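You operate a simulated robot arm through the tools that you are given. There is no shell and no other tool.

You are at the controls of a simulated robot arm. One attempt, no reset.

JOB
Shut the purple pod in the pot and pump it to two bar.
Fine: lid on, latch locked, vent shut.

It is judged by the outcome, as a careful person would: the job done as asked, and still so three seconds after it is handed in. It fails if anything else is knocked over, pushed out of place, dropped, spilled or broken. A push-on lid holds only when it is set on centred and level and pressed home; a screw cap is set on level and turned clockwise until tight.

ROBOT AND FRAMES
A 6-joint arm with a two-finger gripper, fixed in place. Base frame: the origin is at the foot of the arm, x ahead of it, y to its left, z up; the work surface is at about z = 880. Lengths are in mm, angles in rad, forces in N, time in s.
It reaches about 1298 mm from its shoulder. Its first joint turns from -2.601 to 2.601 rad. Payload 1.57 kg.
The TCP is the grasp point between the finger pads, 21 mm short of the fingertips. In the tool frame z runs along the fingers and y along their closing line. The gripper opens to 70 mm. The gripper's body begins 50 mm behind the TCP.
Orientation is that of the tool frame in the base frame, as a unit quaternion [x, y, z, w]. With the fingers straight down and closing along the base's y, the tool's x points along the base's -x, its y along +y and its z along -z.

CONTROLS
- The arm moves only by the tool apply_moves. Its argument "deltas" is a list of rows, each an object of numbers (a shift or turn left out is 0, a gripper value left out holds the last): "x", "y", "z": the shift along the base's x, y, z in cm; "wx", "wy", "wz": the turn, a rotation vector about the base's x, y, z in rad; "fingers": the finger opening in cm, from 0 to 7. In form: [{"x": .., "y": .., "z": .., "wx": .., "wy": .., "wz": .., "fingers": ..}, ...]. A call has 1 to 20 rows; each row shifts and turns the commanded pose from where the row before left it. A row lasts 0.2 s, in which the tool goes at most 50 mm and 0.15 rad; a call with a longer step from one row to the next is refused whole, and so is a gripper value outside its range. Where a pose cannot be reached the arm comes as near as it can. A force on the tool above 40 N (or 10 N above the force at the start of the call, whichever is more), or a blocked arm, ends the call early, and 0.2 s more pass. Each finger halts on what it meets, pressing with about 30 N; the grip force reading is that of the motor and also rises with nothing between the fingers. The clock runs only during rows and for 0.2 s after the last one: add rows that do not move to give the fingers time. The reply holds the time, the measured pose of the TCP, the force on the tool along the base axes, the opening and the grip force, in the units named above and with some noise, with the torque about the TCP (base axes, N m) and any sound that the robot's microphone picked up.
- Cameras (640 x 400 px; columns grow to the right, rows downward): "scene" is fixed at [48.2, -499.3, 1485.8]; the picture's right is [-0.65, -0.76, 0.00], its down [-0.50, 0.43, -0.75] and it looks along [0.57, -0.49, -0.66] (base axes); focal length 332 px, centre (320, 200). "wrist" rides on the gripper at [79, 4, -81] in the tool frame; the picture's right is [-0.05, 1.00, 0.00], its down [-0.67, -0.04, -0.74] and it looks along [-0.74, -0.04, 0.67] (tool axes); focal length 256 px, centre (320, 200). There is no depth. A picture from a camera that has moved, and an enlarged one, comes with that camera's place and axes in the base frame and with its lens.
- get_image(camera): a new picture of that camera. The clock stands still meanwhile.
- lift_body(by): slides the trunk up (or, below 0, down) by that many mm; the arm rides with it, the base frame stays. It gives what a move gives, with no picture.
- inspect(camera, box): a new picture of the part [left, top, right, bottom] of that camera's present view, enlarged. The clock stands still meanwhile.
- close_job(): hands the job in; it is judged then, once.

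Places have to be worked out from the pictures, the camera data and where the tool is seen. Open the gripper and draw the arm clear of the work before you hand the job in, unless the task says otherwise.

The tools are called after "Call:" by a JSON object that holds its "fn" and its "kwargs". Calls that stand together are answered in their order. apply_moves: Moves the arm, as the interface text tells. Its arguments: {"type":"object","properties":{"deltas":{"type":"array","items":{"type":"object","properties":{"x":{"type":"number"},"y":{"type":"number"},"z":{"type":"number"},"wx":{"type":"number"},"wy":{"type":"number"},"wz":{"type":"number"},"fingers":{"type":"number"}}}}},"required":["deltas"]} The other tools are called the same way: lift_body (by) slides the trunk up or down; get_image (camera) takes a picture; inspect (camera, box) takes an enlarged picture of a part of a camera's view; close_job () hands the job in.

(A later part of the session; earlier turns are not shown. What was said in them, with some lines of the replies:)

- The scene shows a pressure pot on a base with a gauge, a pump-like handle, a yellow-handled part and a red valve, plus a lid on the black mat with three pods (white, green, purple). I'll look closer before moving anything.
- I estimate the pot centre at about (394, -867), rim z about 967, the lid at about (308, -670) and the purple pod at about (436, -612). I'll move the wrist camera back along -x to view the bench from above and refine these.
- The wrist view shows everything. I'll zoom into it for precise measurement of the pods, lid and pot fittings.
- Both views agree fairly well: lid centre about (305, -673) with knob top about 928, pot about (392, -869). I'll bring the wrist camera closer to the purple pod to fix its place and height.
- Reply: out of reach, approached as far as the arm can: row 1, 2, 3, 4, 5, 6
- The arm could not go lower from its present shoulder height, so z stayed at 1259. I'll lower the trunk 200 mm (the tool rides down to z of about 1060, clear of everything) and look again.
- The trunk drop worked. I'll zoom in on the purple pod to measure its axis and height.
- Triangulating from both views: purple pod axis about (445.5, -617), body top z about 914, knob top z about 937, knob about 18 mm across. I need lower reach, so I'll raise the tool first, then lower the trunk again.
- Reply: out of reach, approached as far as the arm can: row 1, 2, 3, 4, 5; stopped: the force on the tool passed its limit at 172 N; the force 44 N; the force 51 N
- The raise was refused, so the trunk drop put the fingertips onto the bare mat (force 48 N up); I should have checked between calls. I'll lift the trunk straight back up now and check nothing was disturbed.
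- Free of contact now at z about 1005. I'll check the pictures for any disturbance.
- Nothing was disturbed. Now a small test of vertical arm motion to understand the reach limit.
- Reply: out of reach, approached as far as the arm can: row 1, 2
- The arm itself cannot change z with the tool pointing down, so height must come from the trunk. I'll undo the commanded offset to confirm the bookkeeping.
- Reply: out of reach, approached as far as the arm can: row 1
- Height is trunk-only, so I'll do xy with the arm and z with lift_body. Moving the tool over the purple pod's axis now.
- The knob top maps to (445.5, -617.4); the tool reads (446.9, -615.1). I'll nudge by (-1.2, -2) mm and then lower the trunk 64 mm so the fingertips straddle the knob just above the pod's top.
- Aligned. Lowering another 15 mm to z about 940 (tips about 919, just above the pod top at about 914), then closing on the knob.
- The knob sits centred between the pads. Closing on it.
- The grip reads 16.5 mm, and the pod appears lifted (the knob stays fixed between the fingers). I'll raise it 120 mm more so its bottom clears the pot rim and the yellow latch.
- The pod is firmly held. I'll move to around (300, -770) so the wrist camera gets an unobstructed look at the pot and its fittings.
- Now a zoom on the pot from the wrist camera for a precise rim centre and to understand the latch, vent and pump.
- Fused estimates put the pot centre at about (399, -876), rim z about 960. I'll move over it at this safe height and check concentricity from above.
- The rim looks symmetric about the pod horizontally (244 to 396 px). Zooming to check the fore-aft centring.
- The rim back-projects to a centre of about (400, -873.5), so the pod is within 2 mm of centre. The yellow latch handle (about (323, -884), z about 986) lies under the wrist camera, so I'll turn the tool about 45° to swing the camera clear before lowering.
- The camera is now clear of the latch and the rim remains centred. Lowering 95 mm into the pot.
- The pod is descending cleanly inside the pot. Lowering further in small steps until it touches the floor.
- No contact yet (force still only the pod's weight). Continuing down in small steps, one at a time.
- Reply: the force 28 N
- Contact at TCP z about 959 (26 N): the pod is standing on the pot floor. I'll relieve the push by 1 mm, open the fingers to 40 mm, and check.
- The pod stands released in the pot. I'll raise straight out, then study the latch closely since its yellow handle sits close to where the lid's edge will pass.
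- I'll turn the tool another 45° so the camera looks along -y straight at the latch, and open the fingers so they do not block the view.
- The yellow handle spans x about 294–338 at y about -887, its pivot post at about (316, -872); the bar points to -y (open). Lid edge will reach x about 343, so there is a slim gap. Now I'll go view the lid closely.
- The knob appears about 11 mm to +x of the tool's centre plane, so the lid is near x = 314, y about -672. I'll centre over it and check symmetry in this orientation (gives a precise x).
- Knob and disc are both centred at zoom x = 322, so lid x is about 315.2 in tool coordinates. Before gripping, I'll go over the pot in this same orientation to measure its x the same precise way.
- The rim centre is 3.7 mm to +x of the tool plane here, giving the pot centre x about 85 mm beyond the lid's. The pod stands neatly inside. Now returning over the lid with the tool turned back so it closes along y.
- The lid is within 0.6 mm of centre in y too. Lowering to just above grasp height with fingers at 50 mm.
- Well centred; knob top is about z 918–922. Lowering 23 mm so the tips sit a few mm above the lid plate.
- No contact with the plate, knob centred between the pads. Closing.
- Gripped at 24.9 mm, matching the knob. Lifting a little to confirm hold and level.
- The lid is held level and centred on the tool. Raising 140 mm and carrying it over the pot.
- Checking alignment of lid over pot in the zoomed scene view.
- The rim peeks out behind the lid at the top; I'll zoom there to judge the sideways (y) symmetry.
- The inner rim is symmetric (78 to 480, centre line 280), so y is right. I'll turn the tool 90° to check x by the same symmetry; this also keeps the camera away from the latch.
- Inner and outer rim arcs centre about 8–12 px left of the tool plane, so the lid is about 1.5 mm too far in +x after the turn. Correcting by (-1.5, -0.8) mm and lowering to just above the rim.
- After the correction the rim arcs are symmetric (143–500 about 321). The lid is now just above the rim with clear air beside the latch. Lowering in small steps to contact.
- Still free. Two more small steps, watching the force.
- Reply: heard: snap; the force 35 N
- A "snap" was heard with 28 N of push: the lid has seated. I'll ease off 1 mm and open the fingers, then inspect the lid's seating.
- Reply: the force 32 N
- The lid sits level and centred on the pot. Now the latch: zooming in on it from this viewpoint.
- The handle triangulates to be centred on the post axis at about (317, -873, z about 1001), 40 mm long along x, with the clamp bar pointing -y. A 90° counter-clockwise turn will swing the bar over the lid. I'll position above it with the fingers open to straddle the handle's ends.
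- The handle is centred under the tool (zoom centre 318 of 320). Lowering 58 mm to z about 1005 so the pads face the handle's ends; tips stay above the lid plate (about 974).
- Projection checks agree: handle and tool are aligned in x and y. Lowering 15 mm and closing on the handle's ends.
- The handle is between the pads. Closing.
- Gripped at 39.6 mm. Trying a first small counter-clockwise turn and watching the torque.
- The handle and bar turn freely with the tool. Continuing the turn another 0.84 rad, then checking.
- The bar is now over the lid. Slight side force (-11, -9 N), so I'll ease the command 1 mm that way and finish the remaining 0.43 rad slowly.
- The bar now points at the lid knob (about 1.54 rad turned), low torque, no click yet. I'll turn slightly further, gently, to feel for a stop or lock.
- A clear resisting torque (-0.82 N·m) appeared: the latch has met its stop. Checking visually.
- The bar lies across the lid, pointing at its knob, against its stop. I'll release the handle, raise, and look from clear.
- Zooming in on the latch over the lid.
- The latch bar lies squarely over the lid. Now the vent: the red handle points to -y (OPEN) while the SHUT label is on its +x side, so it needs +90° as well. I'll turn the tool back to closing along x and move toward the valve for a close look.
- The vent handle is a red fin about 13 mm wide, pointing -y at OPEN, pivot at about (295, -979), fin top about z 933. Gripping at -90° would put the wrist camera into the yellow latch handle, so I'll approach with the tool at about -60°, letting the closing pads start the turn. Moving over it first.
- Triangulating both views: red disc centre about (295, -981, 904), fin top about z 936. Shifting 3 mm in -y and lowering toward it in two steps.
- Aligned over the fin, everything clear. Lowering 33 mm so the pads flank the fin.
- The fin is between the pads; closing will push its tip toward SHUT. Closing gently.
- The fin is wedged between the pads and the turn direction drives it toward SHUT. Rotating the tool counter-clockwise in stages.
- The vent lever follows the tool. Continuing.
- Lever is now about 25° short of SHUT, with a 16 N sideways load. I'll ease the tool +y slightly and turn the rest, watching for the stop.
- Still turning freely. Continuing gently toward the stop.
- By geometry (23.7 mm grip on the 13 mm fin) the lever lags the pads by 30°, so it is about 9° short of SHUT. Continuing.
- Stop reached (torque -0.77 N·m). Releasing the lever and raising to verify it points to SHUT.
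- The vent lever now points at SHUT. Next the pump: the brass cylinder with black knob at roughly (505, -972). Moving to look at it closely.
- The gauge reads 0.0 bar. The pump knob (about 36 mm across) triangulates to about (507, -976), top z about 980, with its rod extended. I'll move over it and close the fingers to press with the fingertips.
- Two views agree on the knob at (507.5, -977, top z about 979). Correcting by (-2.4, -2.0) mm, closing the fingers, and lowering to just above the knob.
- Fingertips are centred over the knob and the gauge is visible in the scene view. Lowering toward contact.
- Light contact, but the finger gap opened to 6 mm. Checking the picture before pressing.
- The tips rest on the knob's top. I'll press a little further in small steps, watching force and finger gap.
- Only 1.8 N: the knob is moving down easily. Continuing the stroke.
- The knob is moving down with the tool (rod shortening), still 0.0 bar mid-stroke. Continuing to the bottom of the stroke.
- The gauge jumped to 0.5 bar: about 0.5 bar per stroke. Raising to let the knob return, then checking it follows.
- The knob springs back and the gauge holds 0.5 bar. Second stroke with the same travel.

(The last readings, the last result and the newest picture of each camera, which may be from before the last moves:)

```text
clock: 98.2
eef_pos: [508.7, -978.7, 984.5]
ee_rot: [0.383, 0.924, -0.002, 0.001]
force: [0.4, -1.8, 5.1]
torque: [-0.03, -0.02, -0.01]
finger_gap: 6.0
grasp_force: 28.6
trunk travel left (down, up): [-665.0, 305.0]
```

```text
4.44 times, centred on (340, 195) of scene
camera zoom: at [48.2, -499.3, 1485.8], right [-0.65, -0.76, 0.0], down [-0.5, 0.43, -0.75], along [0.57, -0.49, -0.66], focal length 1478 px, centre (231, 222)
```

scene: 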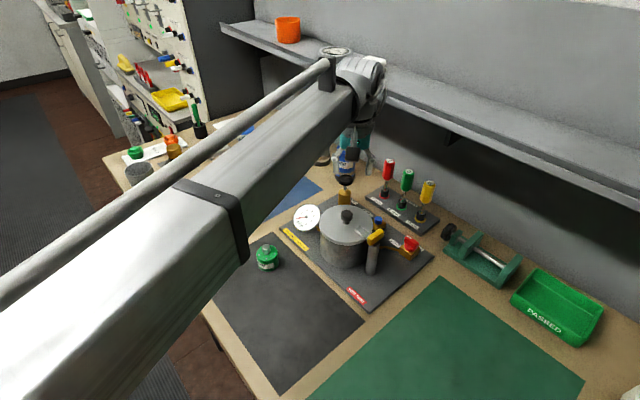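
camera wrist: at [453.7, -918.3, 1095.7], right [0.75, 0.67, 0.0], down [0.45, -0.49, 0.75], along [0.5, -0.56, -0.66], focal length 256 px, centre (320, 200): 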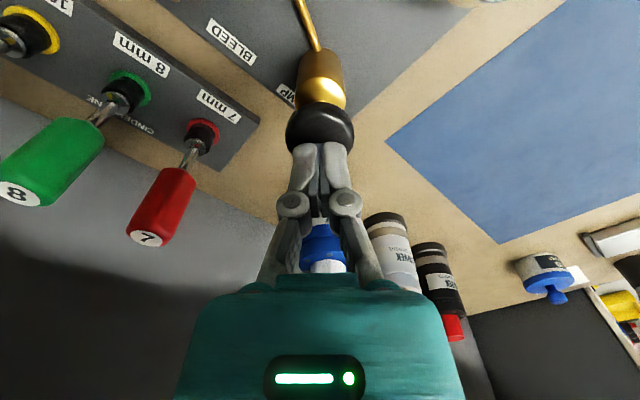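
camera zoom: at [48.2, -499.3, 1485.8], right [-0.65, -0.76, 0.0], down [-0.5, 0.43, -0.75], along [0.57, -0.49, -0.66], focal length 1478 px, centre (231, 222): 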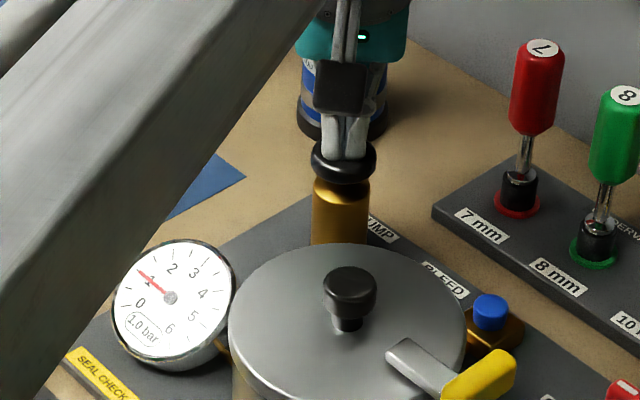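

1.0 bar after two strokes. Third stroke: up, then down, checking the gauge.

Call:
{"fn": "lift_body", "kwargs": {"by": 19}}

Call:
{"fn": "lift_body", "kwargs": {"by": -19}}

Call:
{"fn": "inspect", "kwargs": {"camera": "scene", "box": [290, 150, 390, 240]}}

```text
clock: 98.8
eef_pos: [509.2, -976.8, 1002.3]
ee_rot: [0.383, 0.924, -0.002, 0.002]
force: [-0.1, 0.2, 0.8]
torque: [0.02, 0.03, 0.03]
finger_gap: 0.0
grasp_force: 28.8
trunk travel left (down, up): [-684.0, 286.0]
```

```text
clock: 99.5
eef_pos: [509.4, -977.9, 984.6]
ee_rot: [0.384, 0.923, -0.002, 0.001]
force: [0.3, -0.9, 4.6]
torque: [-0.06, -0.02, 0.0]
finger_gap: 6.2
grasp_force: 28.3
trunk travel left (down, up): [-665.0, 305.0]
```

```text
4.44 times, centred on (340, 195) of scene
camera zoom: at [48.2, -499.3, 1485.8], right [-0.65, -0.76, 0.0], down [-0.5, 0.43, -0.75], along [0.57, -0.49, -0.66], focal length 1478 px, centre (231, 222)
```

zoom: 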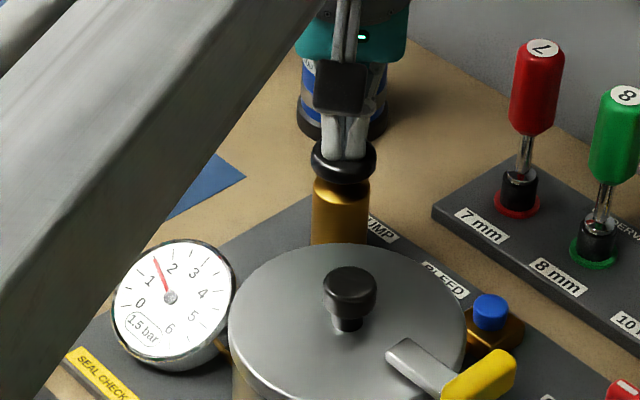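

1.5 bar. One more full stroke should give 2.0 bar.

Call:
{"fn": "lift_body", "kwargs": {"by": 19}}

Call:
{"fn": "lift_body", "kwargs": {"by": -19}}

Call:
{"fn": "inspect", "kwargs": {"camera": "scene", "box": [290, 170, 360, 240]}}

```text
clock: 100.2
eef_pos: [508.6, -977.0, 1001.5]
ee_rot: [0.383, 0.924, -0.002, 0.001]
force: [0.6, -0.3, -0.4]
torque: [-0.01, -0.01, 0.03]
finger_gap: 0.0
grasp_force: 28.9
trunk travel left (down, up): [-684.0, 286.0]
```

```text
clock: 100.8
eef_pos: [509.3, -977.4, 983.4]
ee_rot: [0.383, 0.924, -0.001, 0.001]
force: [0.9, -0.9, 5.2]
torque: [-0.05, -0.04, -0.01]
finger_gap: 6.0
grasp_force: 28.0
trunk travel left (down, up): [-665.0, 305.0]
```

```text
5.71 times, centred on (325, 205) of scene
camera zoom: at [48.2, -499.3, 1485.8], right [-0.65, -0.76, 0.0], down [-0.5, 0.43, -0.75], along [0.57, -0.49, -0.66], focal length 1900 px, centre (291, 171)
```

zoom: 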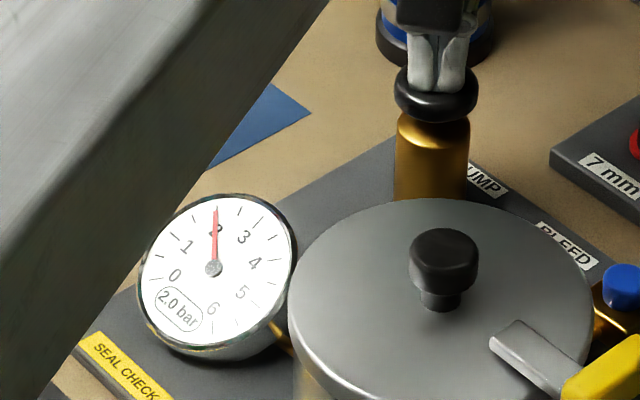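

The gauge reads 2.0 bar. Raising straight off the pump, then watching whether the pressure holds.

Call:
{"fn": "lift_body", "kwargs": {"by": 110}}

Call:
{"fn": "inspect", "kwargs": {"camera": "scene", "box": [290, 150, 440, 270]}}

```text
clock: 102.2
eef_pos: [509.0, -977.5, 1093.7]
ee_rot: [0.383, 0.924, -0.003, 0.001]
force: [-0.4, -0.5, 0.3]
torque: [0.02, -0.02, 0.01]
finger_gap: 0.3
grasp_force: 28.4
trunk travel left (down, up): [-775.0, 195.0]
```

```text
3.33 times, centred on (365, 210) of scene
camera zoom: at [48.2, -499.3, 1485.8], right [-0.65, -0.76, 0.0], down [-0.5, 0.43, -0.75], along [0.57, -0.49, -0.66], focal length 1108 px, centre (170, 167)
```

zoom: 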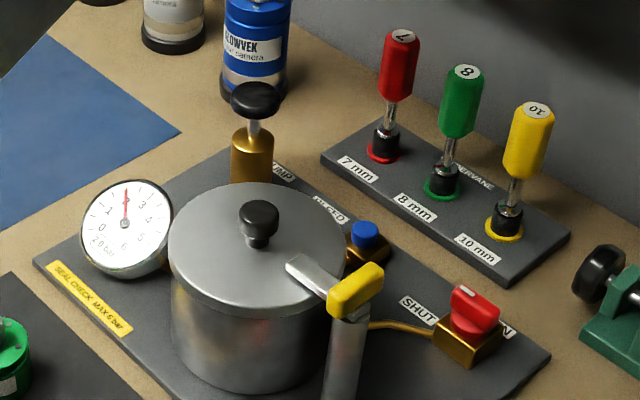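

All looks right: lid on, latch across, vent at SHUT, gauge at 2 bar. Drawing the arm clear over the free mat, opening the gripper.

Call:
{"fn": "apply_moves", "kwargs": {"deltas": [{"x": -0.5, "y": 3.95}, {"x": -0.5, "y": 3.95}, {"x": -0.5, "y": 3.95}, {"x": -0.5, "y": 3.95}, {"x": -0.5, "y": 3.95}, {"x": -0.5, "y": 3.95}, {"x": -0.5, "y": 3.95}, {"x": -0.5, "y": 3.95}, {"fingers": 7.0}, {}, {}, {}, {}, {}, {}]}}

Call:
{"fn": "lift_body", "kwargs": {"by": 120}}

Call:
{"fn": "get_image", "kwargs": {"camera": "scene"}}

Call:
{"fn": "get_image", "kwargs": {"camera": "wrist"}}

Call:
{"fn": "inspect", "kwargs": {"camera": "scene", "box": [280, 180, 440, 300]}}

```text
clock: 105.4
eef_pos: [470.4, -661.5, 1093.7]
ee_rot: [0.383, 0.924, -0.003, 0.0]
force: [-0.6, -0.4, 1.0]
torque: [-0.02, -0.01, 0.02]
finger_gap: 70.0
grasp_force: 0.0
trunk travel left (down, up): [-775.0, 195.0]
```

```text
clock: 106.9
eef_pos: [471.0, -661.1, 1213.7]
ee_rot: [0.383, 0.924, -0.002, 0.001]
force: [0.1, -0.7, -0.3]
torque: [0.0, -0.01, -0.04]
finger_gap: 70.1
grasp_force: 0.1
trunk travel left (down, up): [-895.0, 75.0]
```

```text
taken
```

scene: 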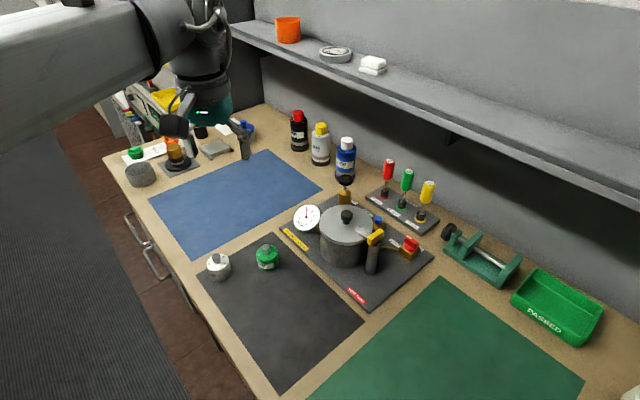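

```text
taken
camera wrist: at [415.5, -601.6, 1294.5], right [0.75, 0.67, 0.0], down [0.45, -0.49, 0.75], along [0.5, -0.56, -0.66], focal length 256 px, centre (320, 200)
```

wrist: 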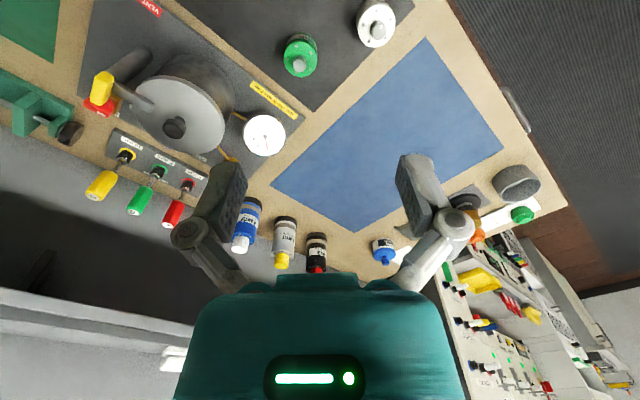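

```text
3.33 times, centred on (360, 240) of scene
camera zoom: at [48.2, -499.3, 1485.8], right [-0.65, -0.76, 0.0], down [-0.5, 0.43, -0.75], along [0.57, -0.49, -0.66], focal length 1108 px, centre (187, 67)
```

zoom: 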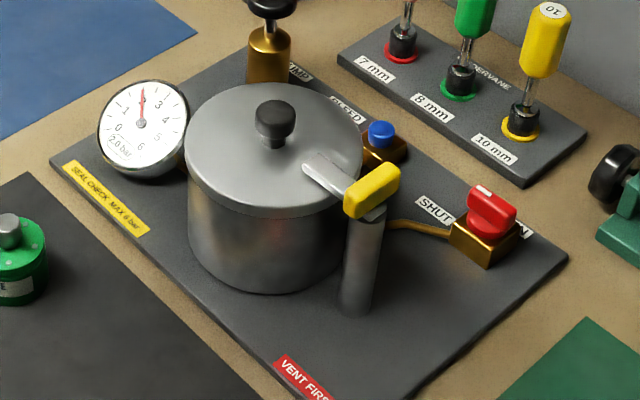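

The arm is clear and everything else is in place. One last zoom on the gauge, latch and vent before handing in.

Call:
{"fn": "inspect", "kwargs": {"camera": "scene", "box": [285, 195, 335, 240]}}

Call:
{"fn": "inspect", "kwargs": {"camera": "scene", "box": [350, 215, 430, 285]}}

```text
8.89 times, centred on (310, 218) of scene
camera zoom: at [48.2, -499.3, 1485.8], right [-0.65, -0.76, 0.0], down [-0.5, 0.43, -0.75], along [0.57, -0.49, -0.66], focal length 2955 px, centre (409, 44)
```

zoom: 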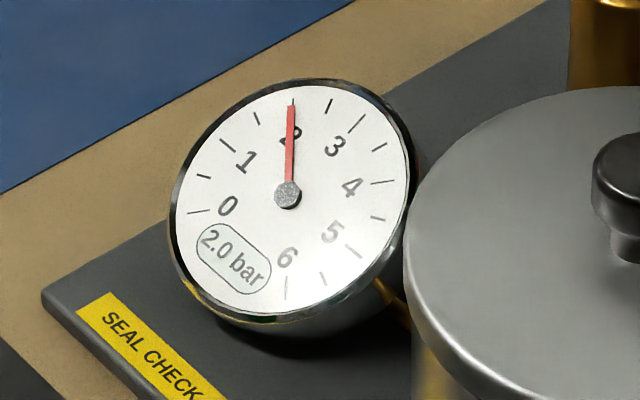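

```text
5.71 times, centred on (390, 250) of scene
camera zoom: at [48.2, -499.3, 1485.8], right [-0.65, -0.76, 0.0], down [-0.5, 0.43, -0.75], along [0.57, -0.49, -0.66], focal length 1900 px, centre (-80, -86)
```

zoom: 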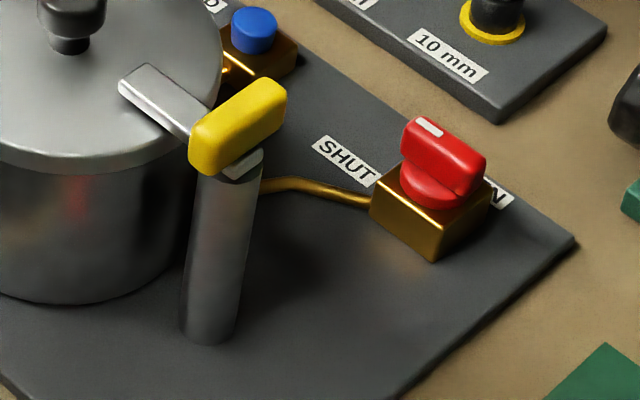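

The gauge holds steady at 2.0 bar. The lid is seated, the latch bar is across it against its stop, the vent points to SHUT, the gripper is open and the arm is clear. Handing in.

Call:
{"fn": "close_job", "kwargs": {}}

```text
The job is handed in.
```

The purple pod is shut in the pot, pumped to 2.0 bar, and the job is handed in. The gauge was still reading 2.0 about six seconds after the last pump stroke.

- **Lid:** it snapped home centred and looks level.
- **Latch:** the bar lies across the lid, turned until it met its stop. I heard no click, so I'm taking the stop as locked.
- **Vent:** the red handle points to SHUT and is against its stop.
- **Pump:** four full strokes at 0.5 bar each; I didn't need the bleed button.

Early on I lowered the trunk too far and pressed the open fingertips onto the bare black mat. The force passed its limit, at 172 N. The pictures afterwards showed nothing moved or marked, and nothing was in contact except the mat.

The gripper was open and the arm clear of the work at hand-in. The other pods, tools and bottles look to be where they started.
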